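You operate a simulated robot arm through the tools that you are given. There is no shell and no other tool.

You run a simulated robot arm. Do the job below in one go: nothing can be reset, and whatever is moved stays where it is left.

JOB
Bend the pink slat 5 mm on the tester, then give it a load test.
Fine: leave the dial on the mark till the tester's lamp lights, then back to 0 before the load goes on; load off again; the slat stays on the tester; the other slat stays put. Set down upright: what you pick out.

The check looks at the end state, three seconds after you hand in, the way a careful person would. Anything else that was tipped, shoved, dropped, spilled or broken makes it a failure.

ROBOT AND FRAMES
A 7-joint arm with a fingered hand, fixed in place. Base frame: the origin is on the floor under the middle of its stand, x ahead of it, y to its left, z up; the work surface is at about z = 88. Readings come in cm, rad, newtons and seconds.
With the tool pointing down near the work surface it reaches from about 20 to 66 cm from the base axis. Its first joint turns from -2.007 to 2.007 rad. Payload 3.1 kg.
The tool frame sits at the grasp point between the pads (the TCP): z along the fingers, y along the line on which they close. The tips reach 2.2 cm beyond it. The gripper opens to 11.2 cm; its body begins 6 cm behind the TCP. The gripper is a hand of 3 fingers: y runs from the thumb to the fingers, the wrist lies at [0, 0, -21.8] in the tool frame, and closing takes about 1.5 s.
Orientation is that of the tool frame in the base frame, as a unit quaternion [x, y, z, w]. With the fingers straight down and closing along the base's y, the tool's x points along the base's -x, its y along +y and its z along -z.

CONTROLS
- The arm moves only by the tool send_rows. Its argument "deltas" is a list of rows, each an object of numbers (a shift or turn left out is 0, a gripper value left out holds the last): "ax", "ay", "az": the turn, a rotation vector about the tool's x, y, z in units of 45 degrees (1.0 is 45 degrees); "x", "y", "z": the shift along the tool's x, y, z in units of 100 mm (1.0 is 100 mm); "jaw": the finger opening in m, from 0 to 0.112. In form: [{"ax": .., "ay": .., "az": .., "x": .., "y": .., "z": .., "jaw": ..}, ...]. A call has 1 to 20 rows; each row is the pose to reach, as a shift and turn from the pose commanded when the call began, along the tool's axes at that moment. A call with a number of a shift or a turn outside -1 to 1 is refused whole. A row lasts 0.2 s, in which the tool goes at most 5 cm and 0.15 rad; a call with a longer step from one row to the next is refused whole, and so is a gripper value outside its range. Where a pose cannot be reached the arm comes as near as it can. A force on the tool above 40 N (or 10 N above the force at the start of the call, whichever is more), or a blocked arm, ends the call early, and 0.2 s more pass. The fingers move at their own pace (about 10.8 cm/s each) and stop on an object; they squeeze with about 31 N. The grip force told is the motor's: it shows also when the fingers shut on nothing. Time passes only in rows, and 0.2 s behind the last, so rows that repeat a pose let the fingers close. The reply holds the time, the measured pose of the TCP, the force on the tool along the base axes, the opening and the grip force, in the units named above and with some noise, with the torque about the TCP (base axes, N m) and any sound that the robot's microphone picked up.
- Cameras (640 x 400 px; columns grow to the right, rows downward): "scene" is fixed at [4.99, 50.05, 146.98]; the picture's right is [-0.49, -0.87, 0.00], its down [-0.55, 0.31, -0.77] and it looks along [0.67, -0.38, -0.64] (base axes); focal length 318 px, centre (320, 200). "wrist" rides on the gripper at [6.6, 0.3, -8] in the tool frame; the picture's right is [-0.05, 1.00, 0.00], its down [-0.77, -0.04, -0.64] and it looks along [-0.64, -0.03, 0.77] (tool axes); focal length 275 px, centre (320, 200). There is no depth. A picture from a camera that has moved, and an enlarged one, comes with that camera's place and axes in the base frame and with its lens. The place of the scene camera against the robot may be out by one fixed shift of up to 1.8 cm in any direction.
- capture(camera): a new picture of that camera. It takes no simulated time.
- move_column(by): slides the trunk up (or, below 0, down) by that many cm; the arm rides with it, the base frame stays. It gives what a move gives, with no picture.
- preshape(shape): the hand has 3 fingers and takes this shape, open, in about a second: jaw (thumb against the fingers, like two jaws); tri (thumb and two fingers); tip (a fingertip pinch); poke (one finger out to press); point (the index stretched); flat (the hand flat); cup (the hand cupped); fist (a fist). The gripper value then closes the fingers along that shape, each until it touches; the sizes above hold for jaw. It gives what a move gives, with no picture.
- close_up(camera, box): a new picture of the part [left, top, right, bottom] of that camera's present view, enlarged. It takes no simulated time.
- job_done(): hands the job in; it is judged then, once.

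Places have to be worked out from the pictures, the camera data and where the tool is seen. Open the gripper and draw the arm clear of the work before you hand the job in, unless the task says otherwise.

The tools are called after "Emit:" as name(argument=value, ...) on one line, values as JSON. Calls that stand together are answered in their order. send_rows: Moves the arm, as the interface text tells. Its arguments: {"type":"object","properties":{"deltas":{"type":"array"}},"required":["deltas"]} The other tools are called the same way: move_column (by) moves the trunk up or down; preshape (shape) gives the hand a shape; capture (camera) takes a picture; close_up (camera, box) takes an enlarged picture of a part of a camera's view; job_done () hands the job in.

At the start:

```text
time: 0.0
eef_pos: [41.62, 6.39, 117.1]
tcp_rot: [0.0, 1.0, 0.0, 0.0]
force: [0.5, 0.2, 0.0]
wrist_torque: [-0.01, -0.02, -0.01]
width: 11.2
gripper_force: 0.1
shape: jaw
trunk travel left (down, up): [-82.5, 16.5]
```

scene: 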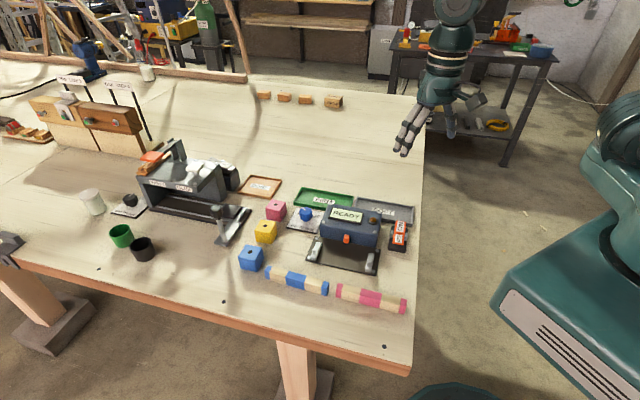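
wrist: 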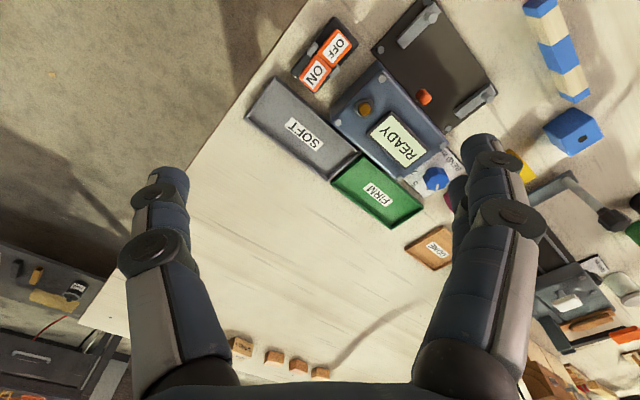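

I start by looking closely at the tester and its surroundings from both cameras.

Emit:
close_up(camera="scene", box=[220, 170, 430, 320])

Emit:
close_up(camera="wrist", box=[240, 0, 640, 250])

Emit:
close_up(camera="scene", box=[0, 60, 260, 270])

```text
2.67 times, centred on (325, 245) of scene
camera zoom: at [4.99, 50.05, 146.98], right [-0.49, -0.87, 0.0], down [-0.55, 0.31, -0.77], along [0.67, -0.38, -0.64], focal length 849 px, centre (307, 80)
```

zoom: 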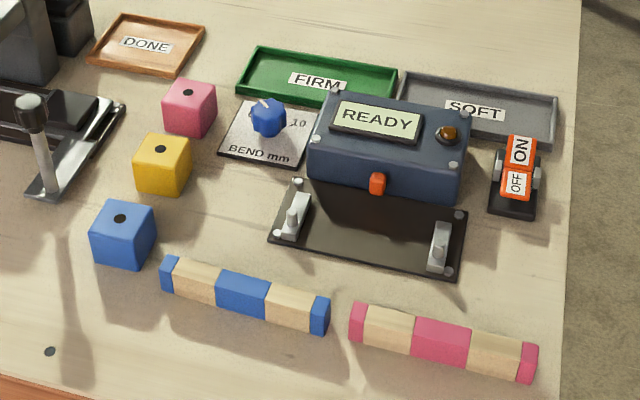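

```text
1.60 times, centred on (440, 125) of wrist
camera zoom: at [34.96, 6.73, 125.16], right [0.05, 1.0, 0.0], down [0.77, -0.04, 0.64], along [0.64, -0.03, -0.77], focal length 440 px, centre (128, 320)
```

zoom: 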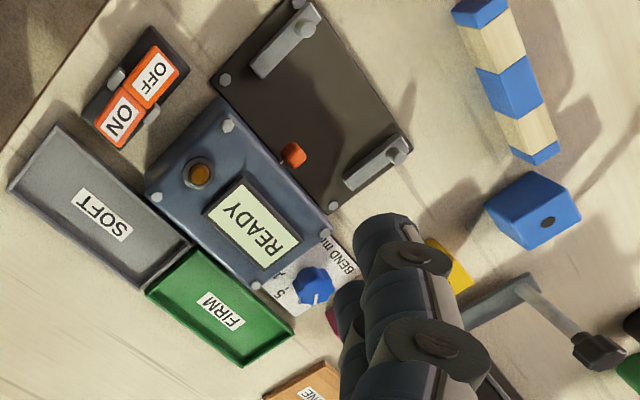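

```text
1.90 times, centred on (130, 165) of scene
camera zoom: at [4.99, 50.05, 146.98], right [-0.49, -0.87, 0.0], down [-0.55, 0.31, -0.77], along [0.67, -0.38, -0.64], focal length 607 px, centre (682, 267)
```

zoom: 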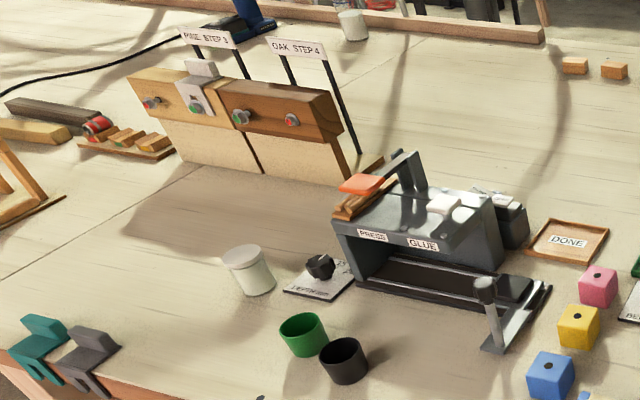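

The tester (READY box, dial plate, rocker switch) is around (48, 18). I look closer at its parts: the supports, the nose, the dial and the rocker.

Emit:
close_up(camera="scene", box=[290, 200, 380, 256])

Emit:
close_up(camera="scene", box=[280, 195, 330, 240])

Emit:
close_up(camera="scene", box=[375, 210, 425, 255])

Emit:
close_up(camera="scene", box=[255, 250, 415, 330])

Emit:
close_up(camera="wrist", box=[290, 0, 510, 140])

Emit:
close_up(camera="scene", box=[300, 190, 390, 280])

```text
7.11 times, centred on (335, 228) of scene
camera zoom: at [4.99, 50.05, 146.98], right [-0.49, -0.87, 0.0], down [-0.55, 0.31, -0.77], along [0.67, -0.38, -0.64], focal length 2265 px, centre (213, 1)
```

zoom: 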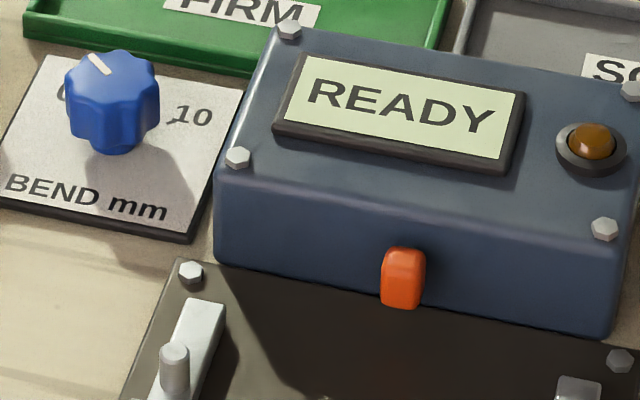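

```text
8.89 times, centred on (305, 218) of scene
camera zoom: at [4.99, 50.05, 146.98], right [-0.49, -0.87, 0.0], down [-0.55, 0.31, -0.77], along [0.67, -0.38, -0.64], focal length 2831 px, centre (453, 44)
```

zoom: 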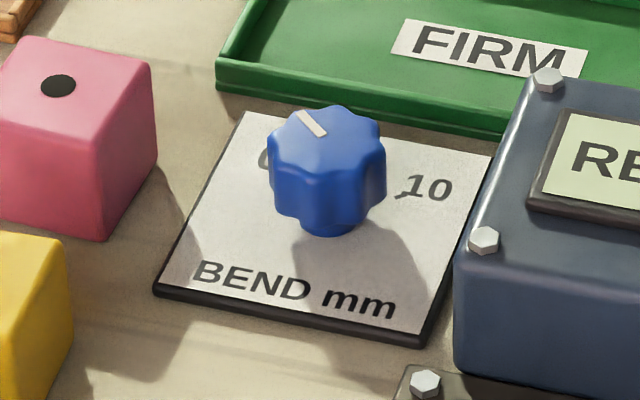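

```text
8.89 times, centred on (400, 232) of scene
camera zoom: at [4.99, 50.05, 146.98], right [-0.49, -0.87, 0.0], down [-0.55, 0.31, -0.77], along [0.67, -0.38, -0.64], focal length 2831 px, centre (-391, -89)
```

zoom: 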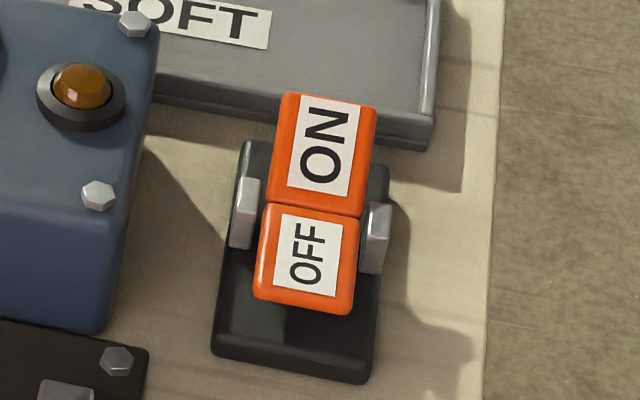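

```text
4.00 times, centred on (335, 290) of scene
camera zoom: at [4.99, 50.05, 146.98], right [-0.49, -0.87, 0.0], down [-0.55, 0.31, -0.77], along [0.67, -0.38, -0.64], focal length 1274 px, centre (260, -160)
```

zoom: 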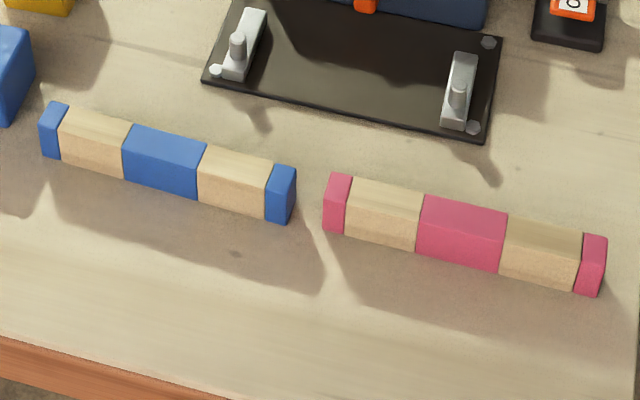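

```text
2.86 times, centred on (400, 70) of wrist
camera zoom: at [34.96, 6.73, 125.16], right [0.05, 1.0, 0.0], down [0.77, -0.04, 0.64], along [0.64, -0.03, -0.77], focal length 786 px, centre (91, 571)
```

zoom: 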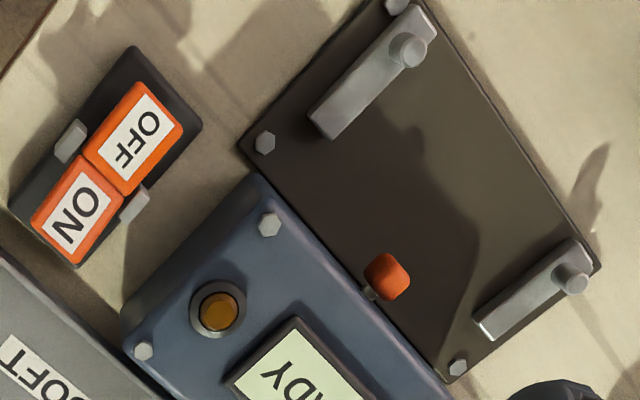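

```text
4.44 times, centred on (345, 235) of scene
camera zoom: at [4.99, 50.05, 146.98], right [-0.49, -0.87, 0.0], down [-0.55, 0.31, -0.77], along [0.67, -0.38, -0.64], focal length 1415 px, centre (209, 44)
```

zoom: 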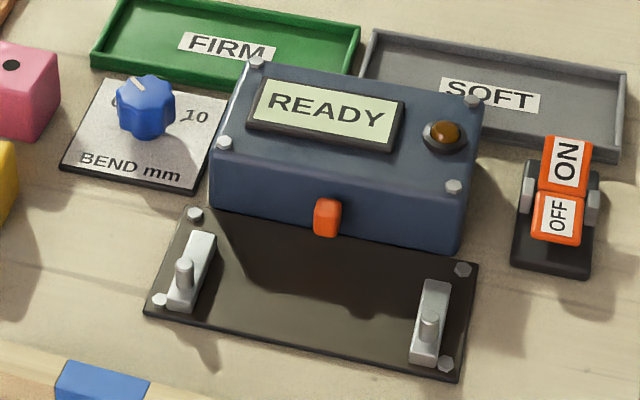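

The slat is pushed by the orange nose against two upright pins on the grey bars. I move the hand back over the near table edge at safe height so the wrist camera sees the tester and slats for measuring.

Emit:
send_rows(deltas=[{"x": 0.25, "y": 0.25, "z": 0}, {"x": 0.5, "y": 0.5, "z": 0}, {"x": 0.75, "y": 0.75, "z": 0}, {"x": 1.0, "y": 1.0, "z": 0}, {"x": 1.0, "y": 1.0, "z": 0}])

```text
time: 1.2
eef_pos: [31.61, 16.55, 116.99]
tcp_rot: [0.0, 1.0, 0.001, 0.0]
force: [-1.4, 0.3, 1.2]
wrist_torque: [0.01, -0.01, -0.02]
width: 11.17
gripper_force: 0.1
shape: jaw
trunk travel left (down, up): [-82.5, 16.5]
```

The arm is at (31.6, 16.55, 117). I look through the wrist camera.

Emit:
capture(camera="wrist")

Emit:
capture(camera="scene")

```text
taken
camera wrist: at [24.95, 16.68, 125.09], right [0.05, 1.0, 0.0], down [0.77, -0.04, 0.64], along [0.64, -0.03, -0.77], focal length 275 px, centre (320, 200)
```

wrist: 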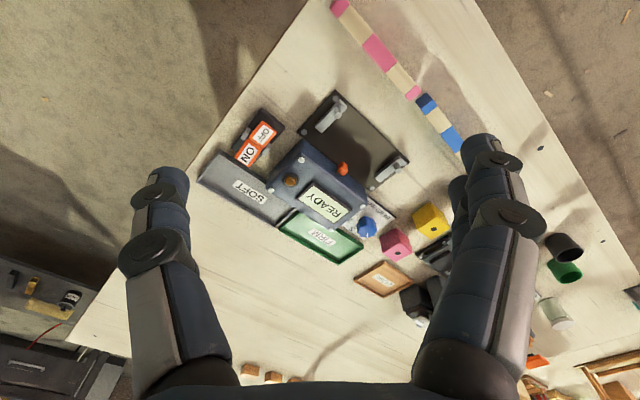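

```text
taken
```

scene: 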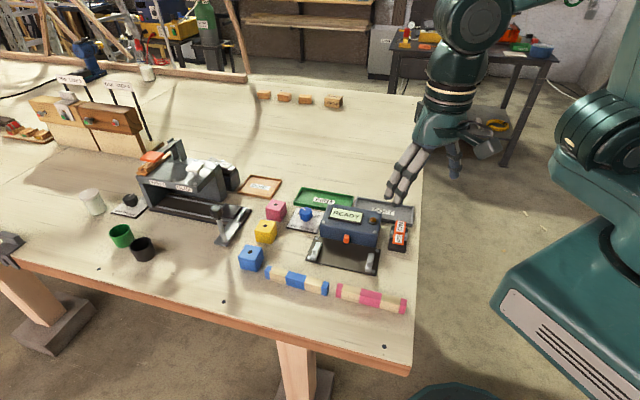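

The tester, slats and dial are all in wrist view. I zoom in for measurements.

Emit:
close_up(camera="wrist", box=[320, 0, 480, 100])

Emit:
close_up(camera="wrist", box=[260, 80, 420, 180])

Emit:
close_up(camera="wrist", box=[220, 90, 300, 140])

Emit:
close_up(camera="wrist", box=[340, 190, 420, 270])

```text
4.00 times, centred on (400, 50) of wrist
camera zoom: at [24.95, 16.68, 125.09], right [0.05, 1.0, 0.0], down [0.77, -0.04, 0.64], along [0.64, -0.03, -0.77], focal length 1101 px, centre (0, 800)
```

zoom: 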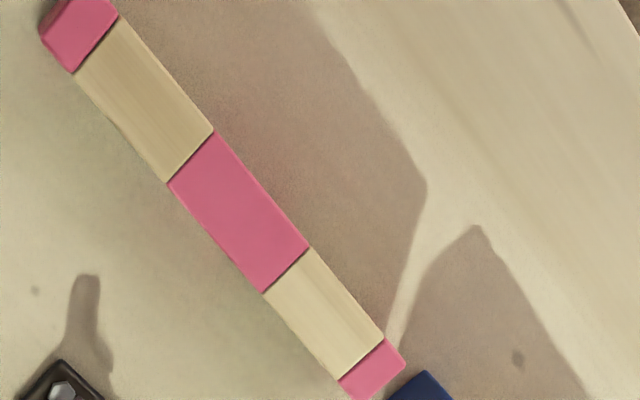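

```text
4.00 times, centred on (340, 130) of wrist
camera zoom: at [24.95, 16.68, 125.09], right [0.05, 1.0, 0.0], down [0.77, -0.04, 0.64], along [0.64, -0.03, -0.77], focal length 1101 px, centre (240, 480)
```

zoom: 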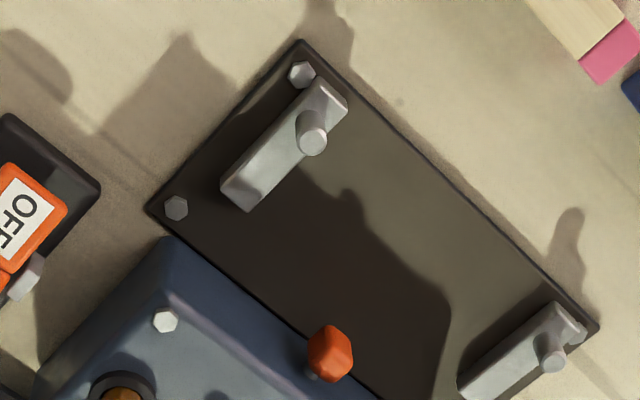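

```text
8.00 times, centred on (260, 115) of wrist
camera zoom: at [24.95, 16.68, 125.09], right [0.05, 1.0, 0.0], down [0.77, -0.04, 0.64], along [0.64, -0.03, -0.77], focal length 2202 px, centre (800, 880)
```

zoom: 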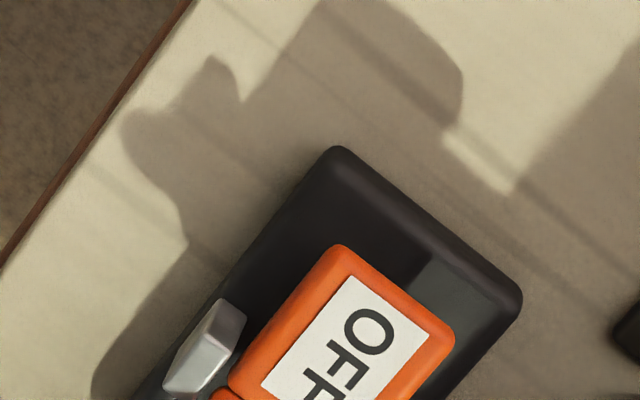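

```text
5.00 times, centred on (380, 230) of wrist
camera zoom: at [24.95, 16.68, 125.09], right [0.05, 1.0, 0.0], down [0.77, -0.04, 0.64], along [0.64, -0.03, -0.77], focal length 1376 px, centre (20, 50)
```

zoom: 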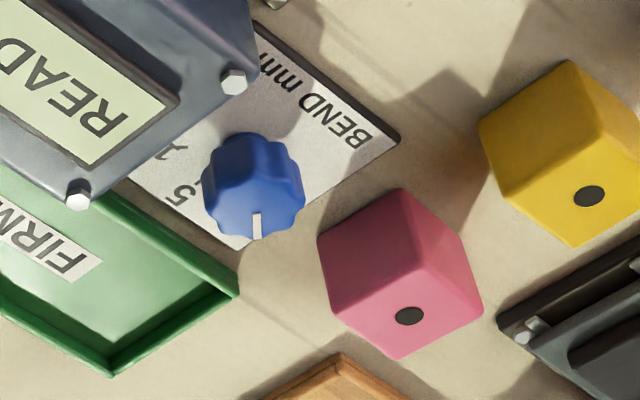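

The slat is at about (32.6, 23.3), lying at 45°, parallel to the tester. Pins are near (39.5, 18.4) and (48.35, 27.4), box top z≈93. I move forward at height so that the dial falls in the near-vertical part of the wrist view.

Emit:
send_rows(deltas=[{"x": -0.33, "y": 0.2}, {"x": -0.66, "y": 0.4}, {"x": -1.0, "y": 0.6}, {"x": -1.0, "y": 0.6}])

Emit:
capture(camera="wrist")

Emit:
send_rows(deltas=[{"x": -0.33, "y": 0.0}, {"x": -0.66, "y": 0.0}, {"x": -1.0, "y": 0.0}, {"x": -1.0, "y": 0.0}])

Emit:
capture(camera="wrist")

```text
time: 2.2
eef_pos: [41.4, 22.36, 117.13]
tcp_rot: [-0.001, 1.0, 0.001, 0.001]
force: [-0.2, -1.0, -0.3]
wrist_torque: [0.02, -0.02, 0.0]
width: 11.17
gripper_force: 0.2
shape: jaw
trunk travel left (down, up): [-82.5, 16.5]
```

```text
taken
camera wrist: at [34.73, 22.66, 125.2], right [0.05, 1.0, 0.0], down [0.77, -0.04, 0.64], along [0.64, -0.03, -0.77], focal length 275 px, centre (320, 200)
```

wrist: 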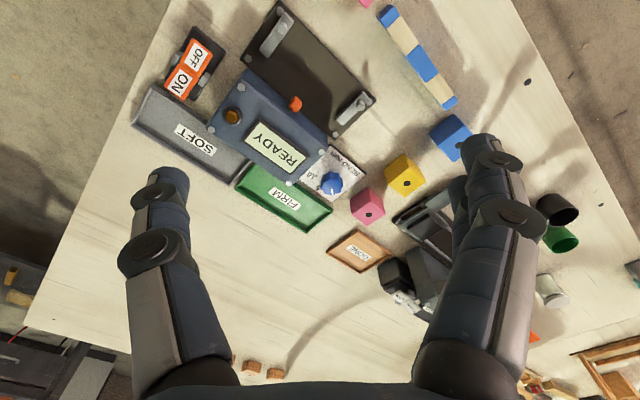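

```text
time: 3.2
eef_pos: [51.75, 22.53, 117.21]
tcp_rot: [0.001, 1.0, 0.0, 0.001]
force: [0.5, 0.7, 0.7]
wrist_torque: [-0.02, -0.03, -0.03]
width: 11.18
gripper_force: 0.0
shape: jaw
trunk travel left (down, up): [-82.5, 16.5]
```

```text
taken
camera wrist: at [45.04, 22.7, 125.32], right [0.05, 1.0, 0.0], down [0.77, -0.04, 0.64], along [0.64, -0.03, -0.77], focal length 275 px, centre (320, 200)
```

wrist: 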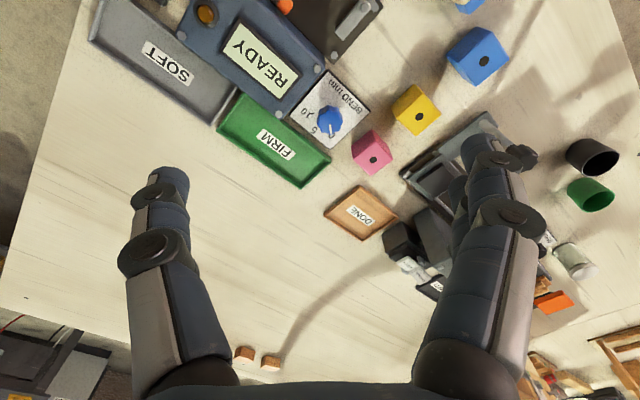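

The dial is now seen from nearly above; I zoom in on it.

Emit:
close_up(camera="wrist", box=[280, 60, 390, 160])

Emit:
close_up(camera="wrist", box=[160, 0, 400, 150])

```text
4.00 times, centred on (335, 110) of wrist
camera zoom: at [45.04, 22.7, 125.32], right [0.05, 1.0, 0.0], down [0.77, -0.04, 0.64], along [0.64, -0.03, -0.77], focal length 1101 px, centre (260, 560)
```

zoom: 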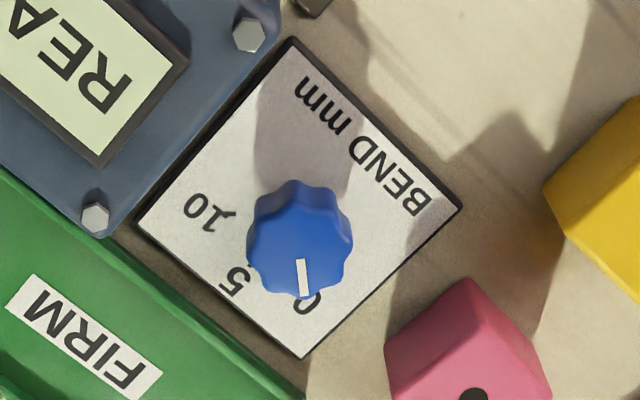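

```text
2.67 times, centred on (280, 75) of wrist
camera zoom: at [45.04, 22.7, 125.32], right [0.05, 1.0, 0.0], down [0.77, -0.04, 0.64], along [0.64, -0.03, -0.77], focal length 734 px, centre (427, 533)
```

zoom: 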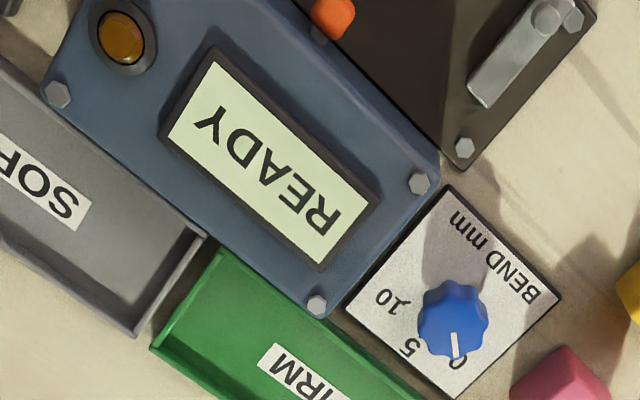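

Dial knob is at about (60.2, 23.4), pointer on 0 at about +5°, 5 at −45°, 10 at −95° (base angles). Next I look at the hand from the scene camera to learn the finger spacing before gripping.

Emit:
close_up(camera="scene", box=[240, 30, 400, 240])

Emit:
close_up(camera="scene", box=[330, 280, 410, 320])

```text
1.90 times, centred on (320, 135) of scene
camera zoom: at [4.99, 50.05, 146.98], right [-0.49, -0.87, 0.0], down [-0.55, 0.31, -0.77], along [0.67, -0.38, -0.64], focal length 607 px, centre (320, 324)
```

zoom: 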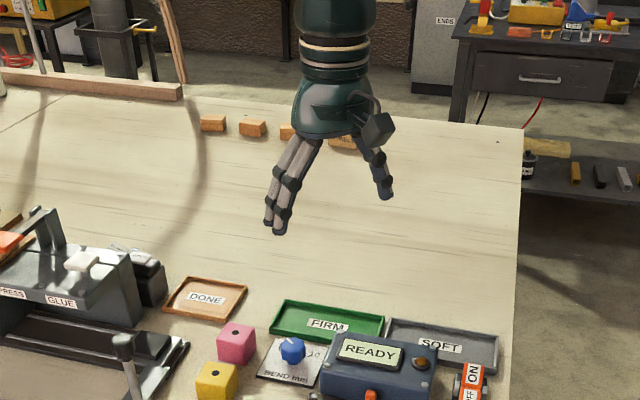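

```text
8.00 times, centred on (370, 300) of scene
camera zoom: at [4.99, 50.05, 146.98], right [-0.49, -0.87, 0.0], down [-0.55, 0.31, -0.77], along [0.67, -0.38, -0.64], focal length 2548 px, centre (-80, -600)
```

zoom: 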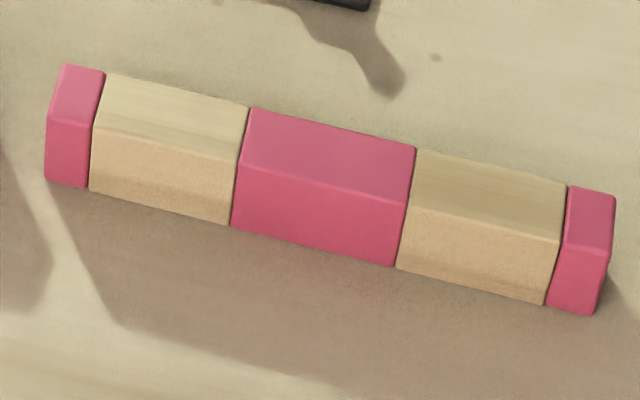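

Slat measures roughly 1.7 cm wide, 2.6 cm tall and ~14.6 cm long. I rotate the hand +45° so that it closes across the slat (thumb on the tester side), and travel back toward the slat.

Emit:
send_rows(deltas=[{"x": 0.1667, "y": 0.02, "az": -0.1667}, {"x": 0.3333, "y": 0.04, "az": -0.3333}, {"x": 0.5, "y": 0.06, "az": -0.5}, {"x": 0.6667, "y": 0.08, "az": -0.6667}, {"x": 0.8333, "y": 0.1, "az": -0.8333}, {"x": 1.0, "y": 0.1, "az": -1.0}, {"x": 1.0, "y": 0.1, "az": -1.0}])

```text
time: 4.8
eef_pos: [41.67, 23.51, 116.92]
tcp_rot: [-0.384, 0.923, 0.0, 0.0]
force: [-0.1, 1.0, 0.5]
wrist_torque: [0.0, -0.01, 0.0]
width: 11.2
gripper_force: 0.0
shape: jaw
trunk travel left (down, up): [-82.5, 16.5]
```

The hand is now yawed 45°. I move it to above the slat, slightly toward its far half so the thumb will miss the nose later, still high.

Emit:
send_rows(deltas=[{"x": 0.15, "y": 0.21, "z": 0.3}, {"x": 0.3, "y": 0.42, "z": 0.6}, {"x": 0.446, "y": 0.628, "z": 0.9}, {"x": 0.446, "y": 0.628, "z": 0.99}, {"x": 0.446, "y": 0.628, "z": 0.99}])

Emit:
capture(camera="wrist")

Emit:
capture(camera="scene")

```text
time: 6.0
eef_pos: [34.08, 24.61, 107.16]
tcp_rot: [-0.383, 0.924, 0.0, 0.0]
force: [0.4, 1.0, 0.2]
wrist_torque: [0.02, 0.0, -0.02]
width: 11.18
gripper_force: 0.1
shape: jaw
trunk travel left (down, up): [-82.5, 16.5]
```

```text
taken
camera wrist: at [29.17, 20.15, 115.18], right [-0.67, 0.74, 0.0], down [0.57, 0.52, 0.64], along [0.47, 0.43, -0.77], focal length 275 px, centre (320, 200)
```

wrist: 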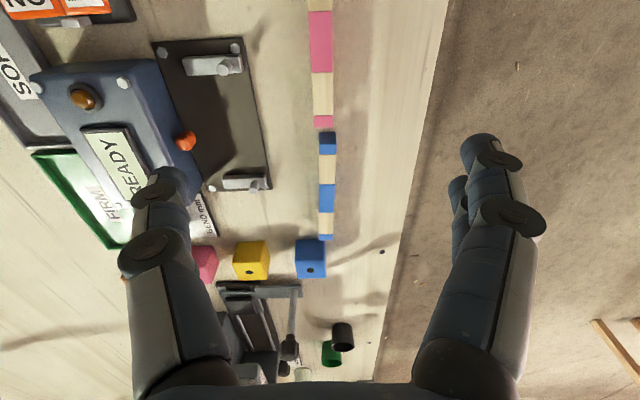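

```text
taken
```

scene: 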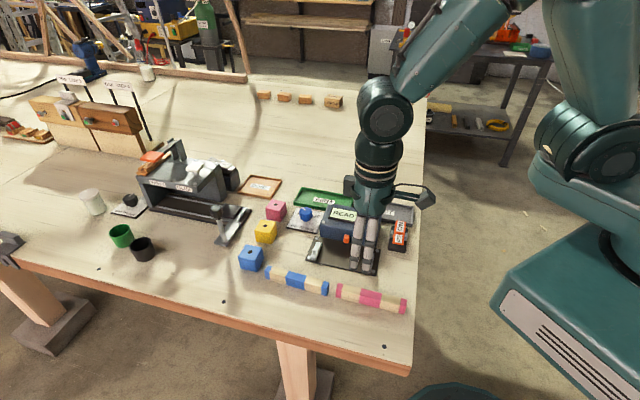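

The slat lines up with the closing axis within a few mm. I zoom in for exact lateral and angular alignment.

Emit:
close_up(camera="wrist", box=[240, 0, 400, 140])

Emit:
close_up(camera="wrist", box=[140, 20, 300, 220])

```text
2.86 times, centred on (320, 70) of wrist
camera zoom: at [29.17, 20.15, 115.18], right [-0.67, 0.74, 0.0], down [0.57, 0.52, 0.64], along [0.47, 0.43, -0.77], focal length 786 px, centre (320, 571)
```

zoom: 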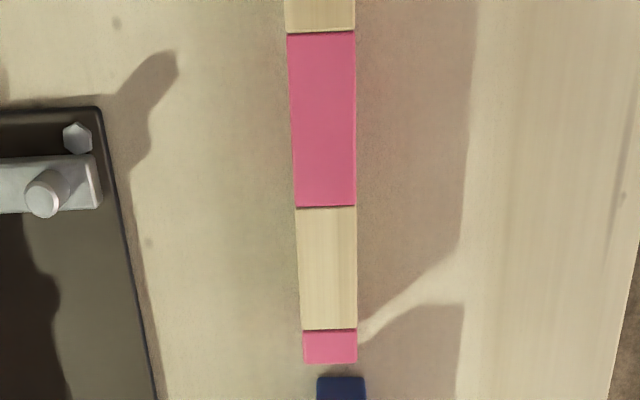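

```text
2.00 times, centred on (220, 120) of wrist
camera zoom: at [29.17, 20.15, 115.18], right [-0.67, 0.74, 0.0], down [0.57, 0.52, 0.64], along [0.47, 0.43, -0.77], focal length 551 px, centre (520, 360)
```

zoom: 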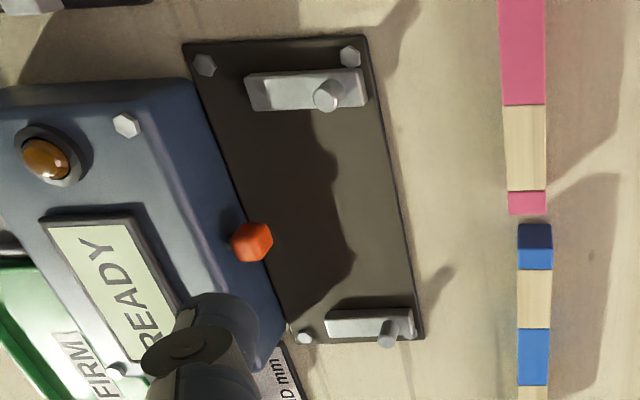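

Slat centre is 2.2 cm behind the TCP along the slat and 0.25 cm to the finger side. I narrow the opening to 5.5 cm so the thumb stays clear of the tester plate, correct laterally and descend to just above it.

Emit:
send_rows(deltas=[{"y": 0.025, "z": 0.1, "jaw": 0.055}, {"y": 0.025, "z": 0.4, "jaw": 0.055}, {"y": 0.025, "z": 0.7, "jaw": 0.055}, {"y": 0.025, "z": 0.95, "jaw": 0.055}, {"y": 0.025, "z": 0.95, "jaw": 0.055}])

Emit:
capture(camera="wrist")

Emit:
close_up(camera="scene", box=[290, 180, 430, 320])

```text
time: 7.2
eef_pos: [33.8, 24.67, 97.64]
tcp_rot: [-0.383, 0.924, 0.001, 0.0]
force: [0.4, 0.1, 0.4]
wrist_torque: [0.03, -0.02, -0.01]
width: 5.57
gripper_force: 0.0
shape: jaw
trunk travel left (down, up): [-82.5, 16.5]
```

```text
taken
camera wrist: at [28.96, 20.19, 105.71], right [-0.67, 0.74, 0.0], down [0.57, 0.52, 0.64], along [0.47, 0.43, -0.77], focal length 275 px, centre (320, 200)
```

wrist: 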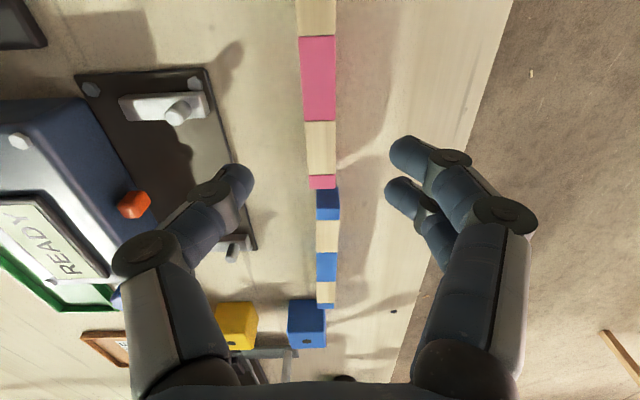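

```text
2.86 times, centred on (360, 250) of scene
camera zoom: at [4.99, 50.05, 146.98], right [-0.49, -0.87, 0.0], down [-0.55, 0.31, -0.77], along [0.67, -0.38, -0.64], focal length 910 px, centre (206, 57)
```

zoom: 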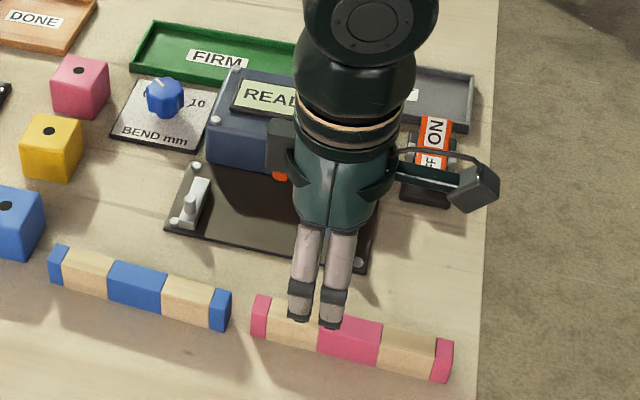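

The opening is 5.6 cm and the slat is centred between thumb and fingers. One zoomed check before closing in.

Emit:
close_up(camera="wrist", box=[240, 0, 400, 200])

Emit:
close_up(camera="wrist", box=[80, 120, 280, 320])

```text
2.00 times, centred on (320, 100) of wrist
camera zoom: at [28.96, 20.19, 105.71], right [-0.67, 0.74, 0.0], down [0.57, 0.52, 0.64], along [0.47, 0.43, -0.77], focal length 551 px, centre (320, 400)
```

zoom: 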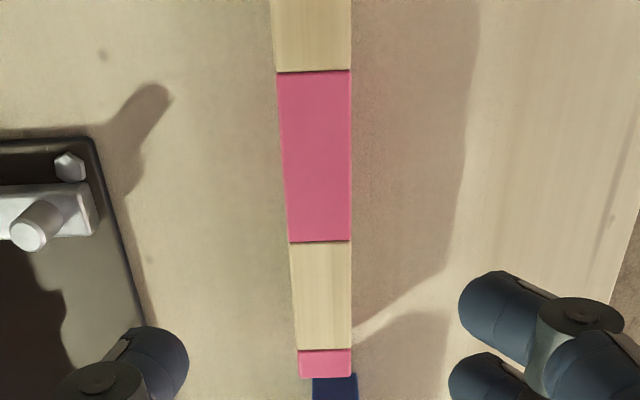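

```text
2.00 times, centred on (180, 220) of wrist
camera zoom: at [28.96, 20.19, 105.71], right [-0.67, 0.74, 0.0], down [0.57, 0.52, 0.64], along [0.47, 0.43, -0.77], focal length 551 px, centre (600, 160)
```

zoom: 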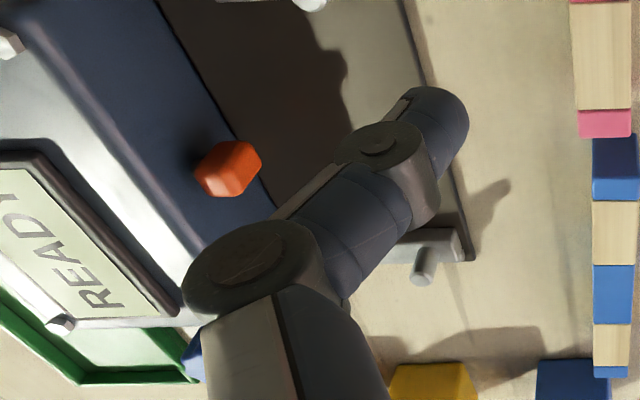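

Slat top is at z≈90.6, centred to within a millimetre, about 1° skewed. I lower to TCP z≈91.3 (tips about 1.5 cm down the sides) with that small turn, then close.

Emit:
send_rows(deltas=[{"z": 0.2, "az": 0.026}, {"z": 0.4, "az": 0.026}, {"z": 0.55, "az": 0.026}, {"z": 0.635, "az": 0.026}, {"z": 0.635, "az": 0.026}])

Emit:
capture(camera="wrist")

Emit:
close_up(camera="scene", box=[310, 230, 420, 320])

```text
time: 8.4
eef_pos: [33.85, 24.99, 91.35]
tcp_rot: [-0.373, 0.928, 0.0, -0.001]
force: [-0.2, 0.2, -0.1]
wrist_torque: [0.01, 0.02, 0.02]
width: 5.58
gripper_force: 0.0
shape: jaw
trunk travel left (down, up): [-82.5, 16.5]
```

```text
taken
camera wrist: at [28.82, 20.45, 99.45], right [-0.66, 0.75, 0.0], down [0.58, 0.51, 0.64], along [0.48, 0.42, -0.77], focal length 275 px, centre (320, 200)
```

wrist: 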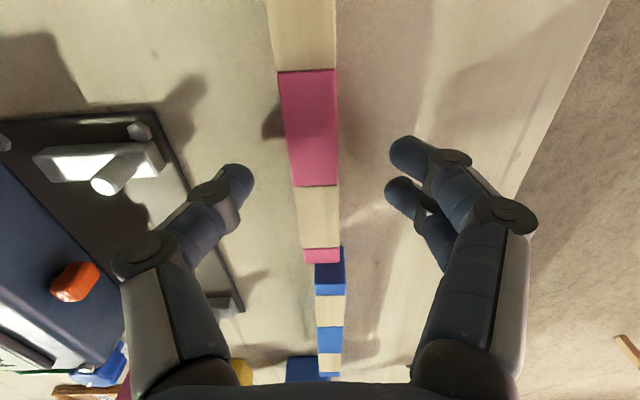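

```text
4.44 times, centred on (365, 275) of scene
camera zoom: at [4.99, 50.05, 146.98], right [-0.49, -0.87, 0.0], down [-0.55, 0.31, -0.77], along [0.67, -0.38, -0.64], focal length 1415 px, centre (120, -133)
```

zoom: 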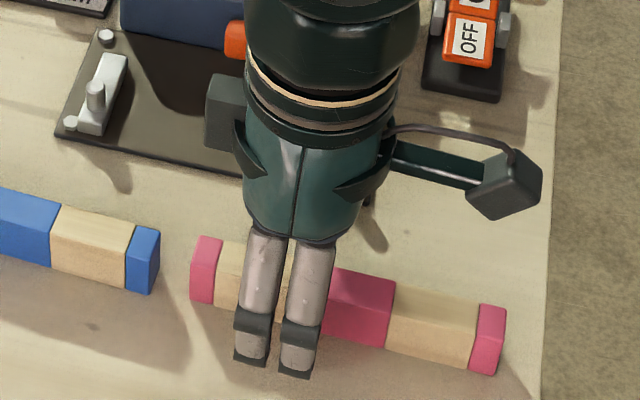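

The fingers straddle the slat without contact. I close the hand on it.

Emit:
send_rows(deltas=[{"jaw": 0.03}, {"jaw": 0.02}, {"jaw": 0.01}, {"jaw": 0.0}, {"jaw": 0.0}, {"jaw": 0.0}, {"jaw": 0.0}, {"jaw": 0.0}])

Emit:
capture(camera="wrist")

Emit:
close_up(camera="scene", box=[310, 230, 420, 320])

```text
time: 10.2
eef_pos: [33.94, 24.86, 91.43]
tcp_rot: [-0.373, 0.928, -0.001, 0.0]
force: [-0.3, 0.0, 0.2]
wrist_torque: [0.0, 0.0, 0.01]
width: 1.19
gripper_force: 31.8
shape: jaw
trunk travel left (down, up): [-82.5, 16.5]
```

```text
taken
camera wrist: at [28.83, 20.46, 99.46], right [-0.66, 0.75, 0.0], down [0.58, 0.51, 0.64], along [0.48, 0.42, -0.77], focal length 275 px, centre (320, 200)
```

wrist: 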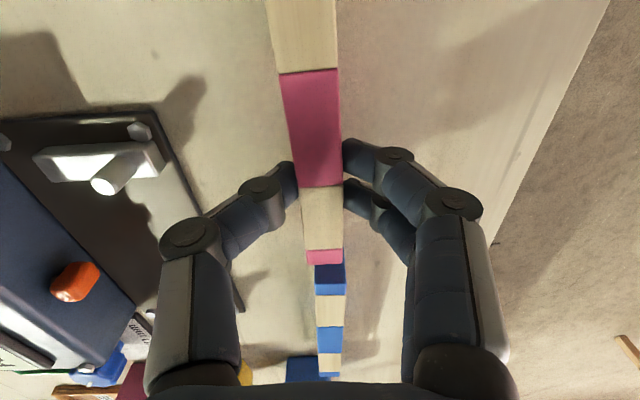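

```text
4.44 times, centred on (365, 275) of scene
camera zoom: at [4.99, 50.05, 146.98], right [-0.49, -0.87, 0.0], down [-0.55, 0.31, -0.77], along [0.67, -0.38, -0.64], focal length 1415 px, centre (120, -133)
```

zoom: 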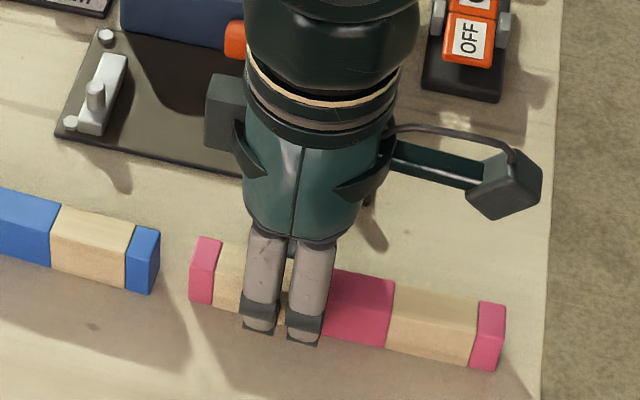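

Slat is gripped (31.8 N). Before lifting I check the support bar height and thumb clearance with zooms of the tester from here.

Emit:
close_up(camera="wrist", box=[0, 90, 200, 230])

Emit:
close_up(camera="wrist", box=[140, 140, 400, 300])

Emit:
close_up(camera="scene", box=[300, 225, 350, 275])

```text
2.86 times, centred on (100, 160) of wrist
camera zoom: at [28.83, 20.46, 99.46], right [-0.66, 0.75, 0.0], down [0.58, 0.51, 0.64], along [0.48, 0.42, -0.77], focal length 786 px, centre (949, 314)
```

zoom: 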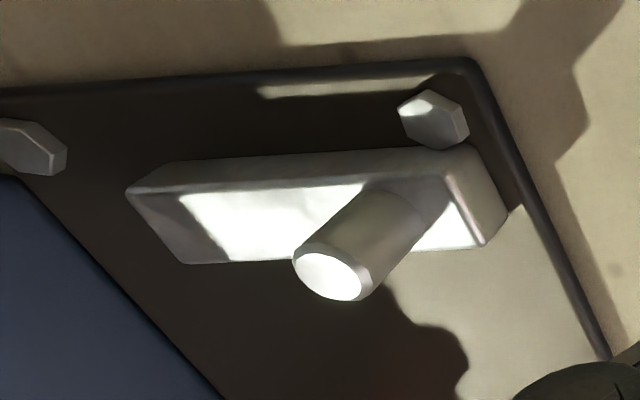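

```text
2.46 times, centred on (270, 220) of wrist
camera zoom: at [28.83, 20.46, 99.46], right [-0.66, 0.75, 0.0], down [0.58, 0.51, 0.64], along [0.48, 0.42, -0.77], focal length 678 px, centre (443, 151)
```

zoom: 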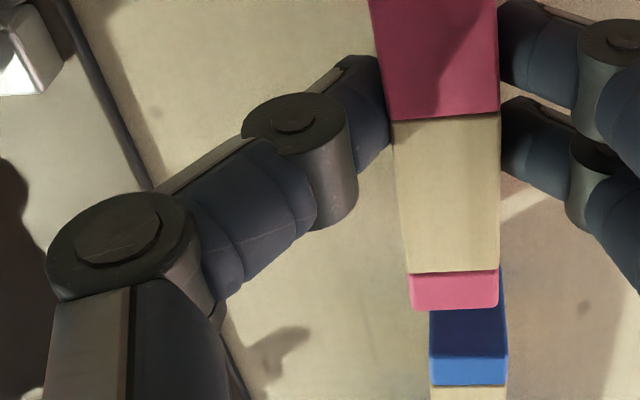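

```text
8.00 times, centred on (325, 250) of scene
camera zoom: at [4.99, 50.05, 146.98], right [-0.49, -0.87, 0.0], down [-0.55, 0.31, -0.77], along [0.67, -0.38, -0.64], focal length 2548 px, centre (280, -200)
```

zoom: 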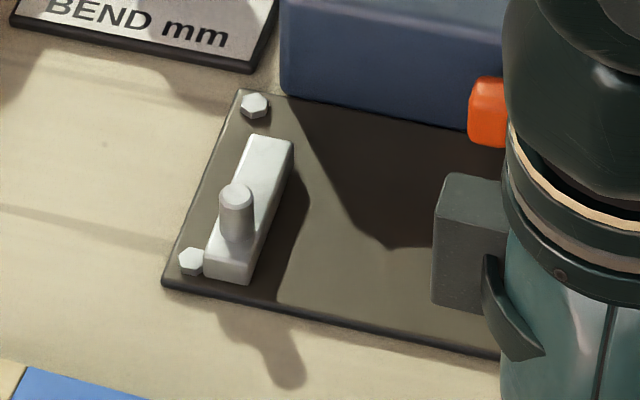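

Bar tops are at z≈89.5 and pin tops at z≈91.2, pins at about (39.05, 18.4) and (47.9, 27.05). I lift the slat straight up 8 cm.

Emit:
send_rows(deltas=[{"z": -0.1}, {"z": -0.25}, {"z": -0.4}, {"z": -0.6}, {"z": -0.8}, {"z": -0.8}])

Emit:
capture(camera="wrist")

Emit:
close_up(camera="scene", box=[290, 180, 430, 320])

```text
time: 11.6
eef_pos: [33.96, 24.9, 99.24]
tcp_rot: [-0.373, 0.928, 0.0, 0.0]
force: [0.1, 1.4, -0.2]
wrist_torque: [0.07, -0.01, 0.0]
width: 1.2
gripper_force: 31.2
shape: jaw
trunk travel left (down, up): [-82.5, 16.5]
```

```text
taken
camera wrist: at [28.96, 20.51, 107.3], right [-0.66, 0.75, 0.0], down [0.58, 0.51, 0.64], along [0.48, 0.42, -0.77], focal length 275 px, centre (320, 200)
```

wrist: 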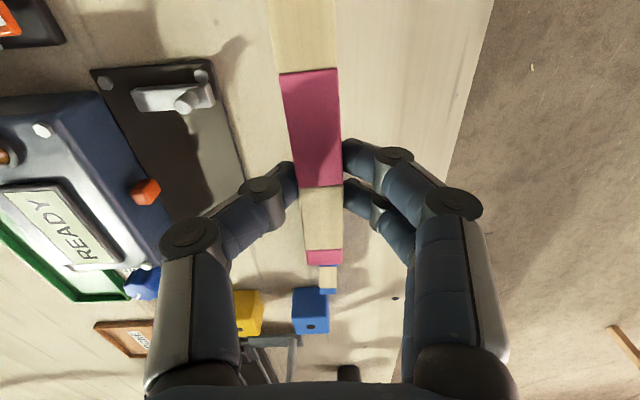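

```text
2.86 times, centred on (360, 250) of scene
camera zoom: at [4.99, 50.05, 146.98], right [-0.49, -0.87, 0.0], down [-0.55, 0.31, -0.77], along [0.67, -0.38, -0.64], focal length 910 px, centre (206, 57)
```

zoom: 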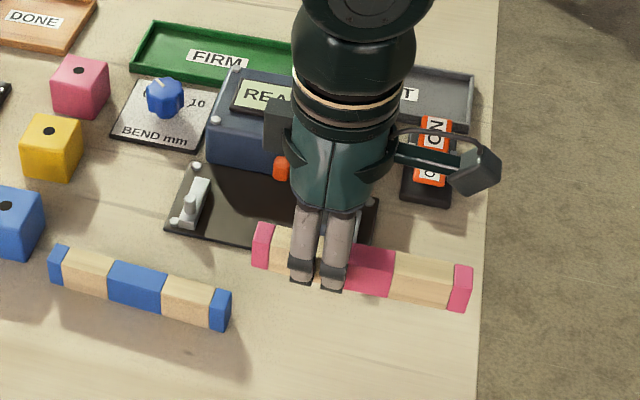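

The slat is held level. I carry it over the tester plate at height, toward the gap between nose and pins.

Emit:
send_rows(deltas=[{"x": -0.15, "y": -0.2}, {"x": -0.35, "y": -0.46}, {"x": -0.57, "y": -0.75}, {"x": -0.764, "y": -1.0}, {"x": -0.764, "y": -1.0}, {"x": -0.764, "y": -1.0}])

Emit:
capture(camera="wrist")

Emit:
close_up(camera="scene", box=[290, 180, 430, 320])

```text
time: 13.0
eef_pos: [46.29, 23.04, 99.4]
tcp_rot: [-0.373, 0.928, 0.0, 0.0]
force: [-0.6, 1.5, -1.0]
wrist_torque: [0.03, 0.0, -0.02]
width: 1.19
gripper_force: 31.2
shape: jaw
trunk travel left (down, up): [-82.5, 16.5]
```

```text
taken
camera wrist: at [41.36, 18.56, 107.45], right [-0.66, 0.75, 0.0], down [0.58, 0.51, 0.64], along [0.48, 0.42, -0.77], focal length 275 px, centre (320, 200)
```

wrist: 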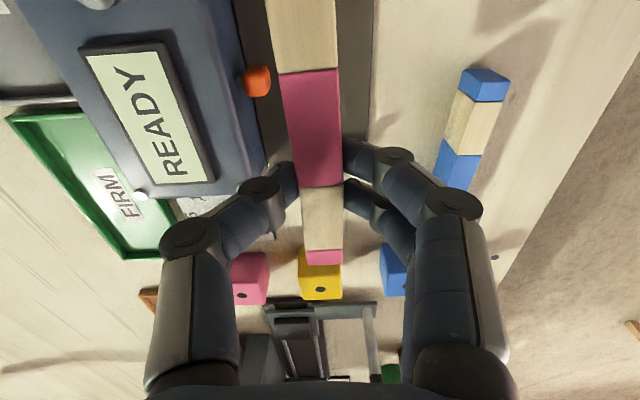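

```text
2.86 times, centred on (360, 250) of scene
camera zoom: at [4.99, 50.05, 146.98], right [-0.49, -0.87, 0.0], down [-0.55, 0.31, -0.77], along [0.67, -0.38, -0.64], focal length 910 px, centre (206, 57)
```

zoom: 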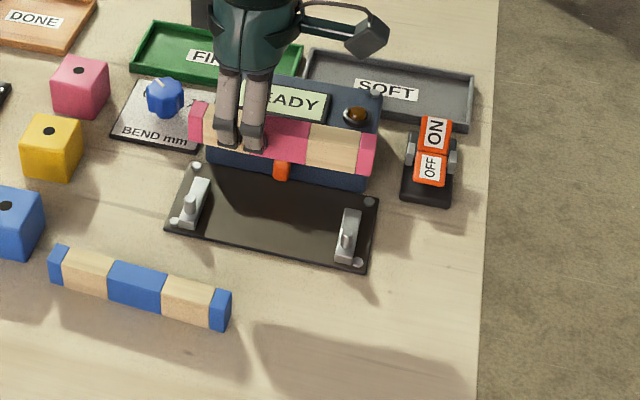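

Nose is aligned with the slat's middle (within 0.3 cm). I shift 3 mm more toward the box for pin clearance and lower to just above the pin tops to check.

Emit:
send_rows(deltas=[{"y": -0.03, "z": 0.1}, {"y": -0.03, "z": 0.2}, {"y": -0.03, "z": 0.3}, {"y": -0.03, "z": 0.37}, {"y": -0.03, "z": 0.37}])

Emit:
capture(camera="wrist")

Emit:
close_up(camera="scene", box=[290, 190, 390, 280])

```text
time: 14.2
eef_pos: [46.56, 22.82, 95.63]
tcp_rot: [-0.373, 0.928, -0.001, 0.0]
force: [-0.2, -0.4, -0.2]
wrist_torque: [0.03, 0.0, -0.03]
width: 1.22
gripper_force: 30.9
shape: jaw
trunk travel left (down, up): [-82.5, 16.5]
```

```text
taken
camera wrist: at [41.47, 18.41, 103.76], right [-0.66, 0.75, 0.0], down [0.58, 0.51, 0.64], along [0.48, 0.42, -0.77], focal length 275 px, centre (320, 200)
```

wrist: 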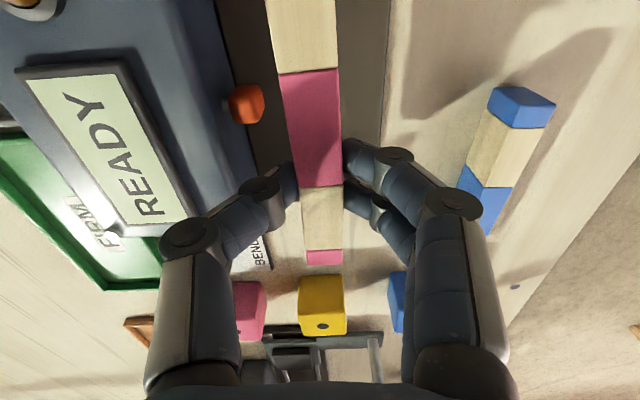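

```text
4.44 times, centred on (340, 235) of scene
camera zoom: at [4.99, 50.05, 146.98], right [-0.49, -0.87, 0.0], down [-0.55, 0.31, -0.77], along [0.67, -0.38, -0.64], focal length 1415 px, centre (231, 44)
```

zoom: 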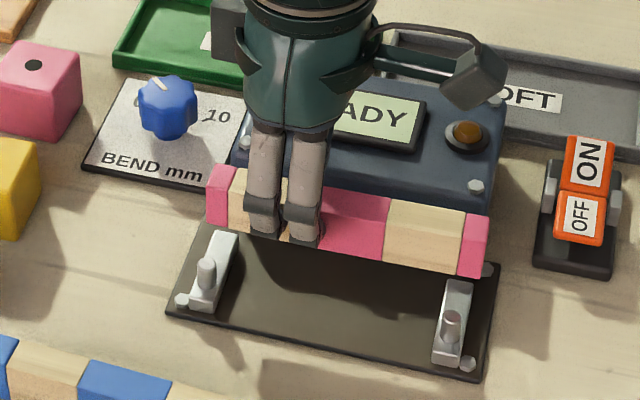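

There is about 0.5–1 cm clearance between slat and pins, and more toward the nose. I lower most of the way, turning 1° to match the pin line, then check.

Emit:
send_rows(deltas=[{"z": 0.06, "az": -0.02}, {"z": 0.12, "az": -0.02}, {"z": 0.18, "az": -0.02}, {"z": 0.22, "az": -0.02}, {"z": 0.22, "az": -0.02}])

Emit:
capture(camera="wrist")

Emit:
close_up(camera="scene", box=[295, 200, 385, 280])

```text
time: 15.4
eef_pos: [46.47, 22.83, 93.4]
tcp_rot: [-0.381, 0.925, 0.0, 0.001]
force: [-0.5, -0.5, -0.6]
wrist_torque: [-0.01, -0.02, 0.01]
width: 1.19
gripper_force: 30.9
shape: jaw
trunk travel left (down, up): [-82.5, 16.5]
```

```text
taken
camera wrist: at [41.53, 18.32, 101.47], right [-0.67, 0.74, 0.0], down [0.57, 0.52, 0.64], along [0.47, 0.43, -0.77], focal length 275 px, centre (320, 200)
```

wrist: 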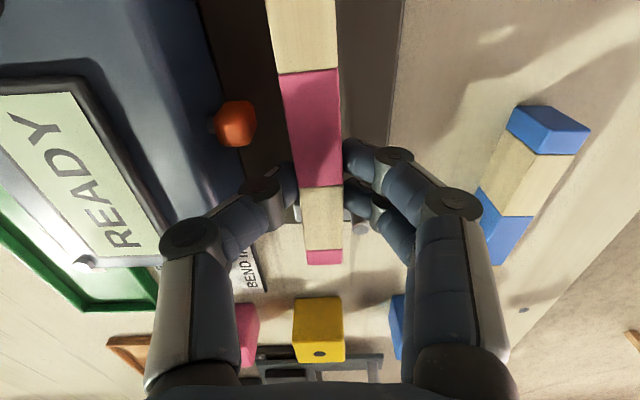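

```text
5.00 times, centred on (340, 240) of scene
camera zoom: at [4.99, 50.05, 146.98], right [-0.49, -0.87, 0.0], down [-0.55, 0.31, -0.77], along [0.67, -0.38, -0.64], focal length 1592 px, centre (220, 0)
```

zoom: 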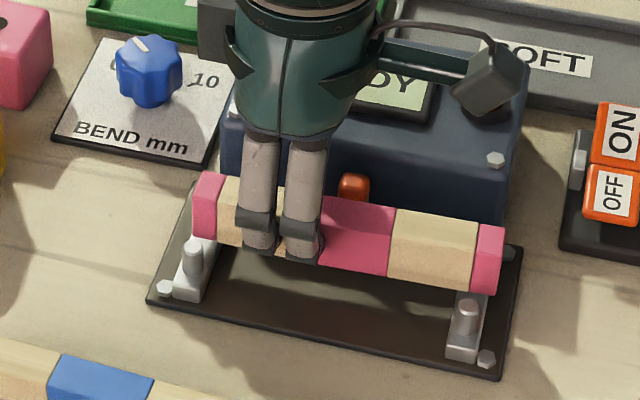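

The slat hovers just above the bars, behind both pins. I lower slowly the last ~5 mm until it touches.

Emit:
send_rows(deltas=[{"z": 0.015}, {"z": 0.03}, {"z": 0.04}, {"z": 0.045}])

Emit:
close_up(camera="scene", box=[295, 200, 385, 280])

Emit:
close_up(camera="wrist", box=[240, 160, 420, 280])

```text
time: 16.4
eef_pos: [46.46, 22.81, 92.95]
tcp_rot: [-0.38, 0.925, 0.0, 0.0]
force: [-0.1, -0.8, -0.1]
wrist_torque: [0.0, 0.01, -0.04]
width: 1.2
gripper_force: 31.1
shape: jaw
trunk travel left (down, up): [-82.5, 16.5]
```

```text
5.00 times, centred on (340, 240) of scene
camera zoom: at [4.99, 50.05, 146.98], right [-0.49, -0.87, 0.0], down [-0.55, 0.31, -0.77], along [0.67, -0.38, -0.64], focal length 1592 px, centre (220, 0)
```

zoom: 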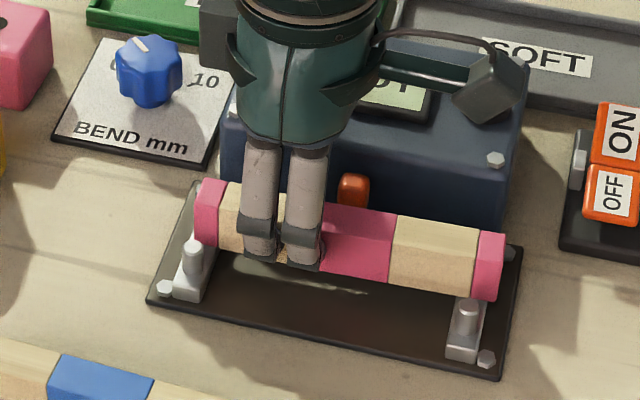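

```text
3.33 times, centred on (330, 220) of wrist
camera zoom: at [41.49, 18.26, 101.05], right [-0.67, 0.74, 0.0], down [0.57, 0.52, 0.64], along [0.47, 0.43, -0.77], focal length 918 px, centre (287, 133)
```

zoom: 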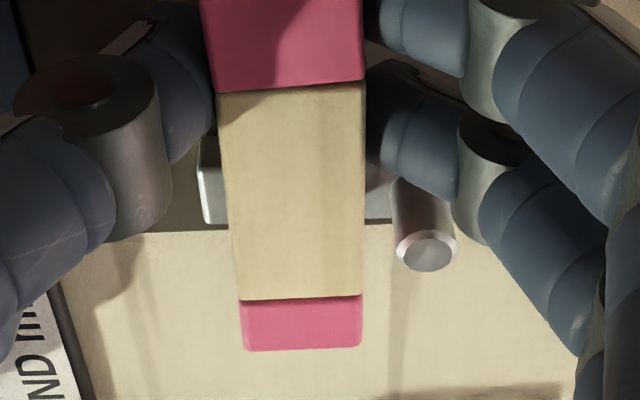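

No contact yet; pin gap is about 0.4 cm at the far pin. I continue down gently.

Emit:
send_rows(deltas=[{"z": 0.01}, {"z": 0.02}, {"z": 0.03}])

```text
time: 17.2
eef_pos: [46.41, 22.83, 92.68]
tcp_rot: [-0.38, 0.925, 0.001, 0.002]
force: [0.6, -0.2, 4.0]
wrist_torque: [0.02, -0.02, 0.01]
width: 1.2
gripper_force: 31.2
shape: jaw
trunk travel left (down, up): [-82.5, 16.5]
```

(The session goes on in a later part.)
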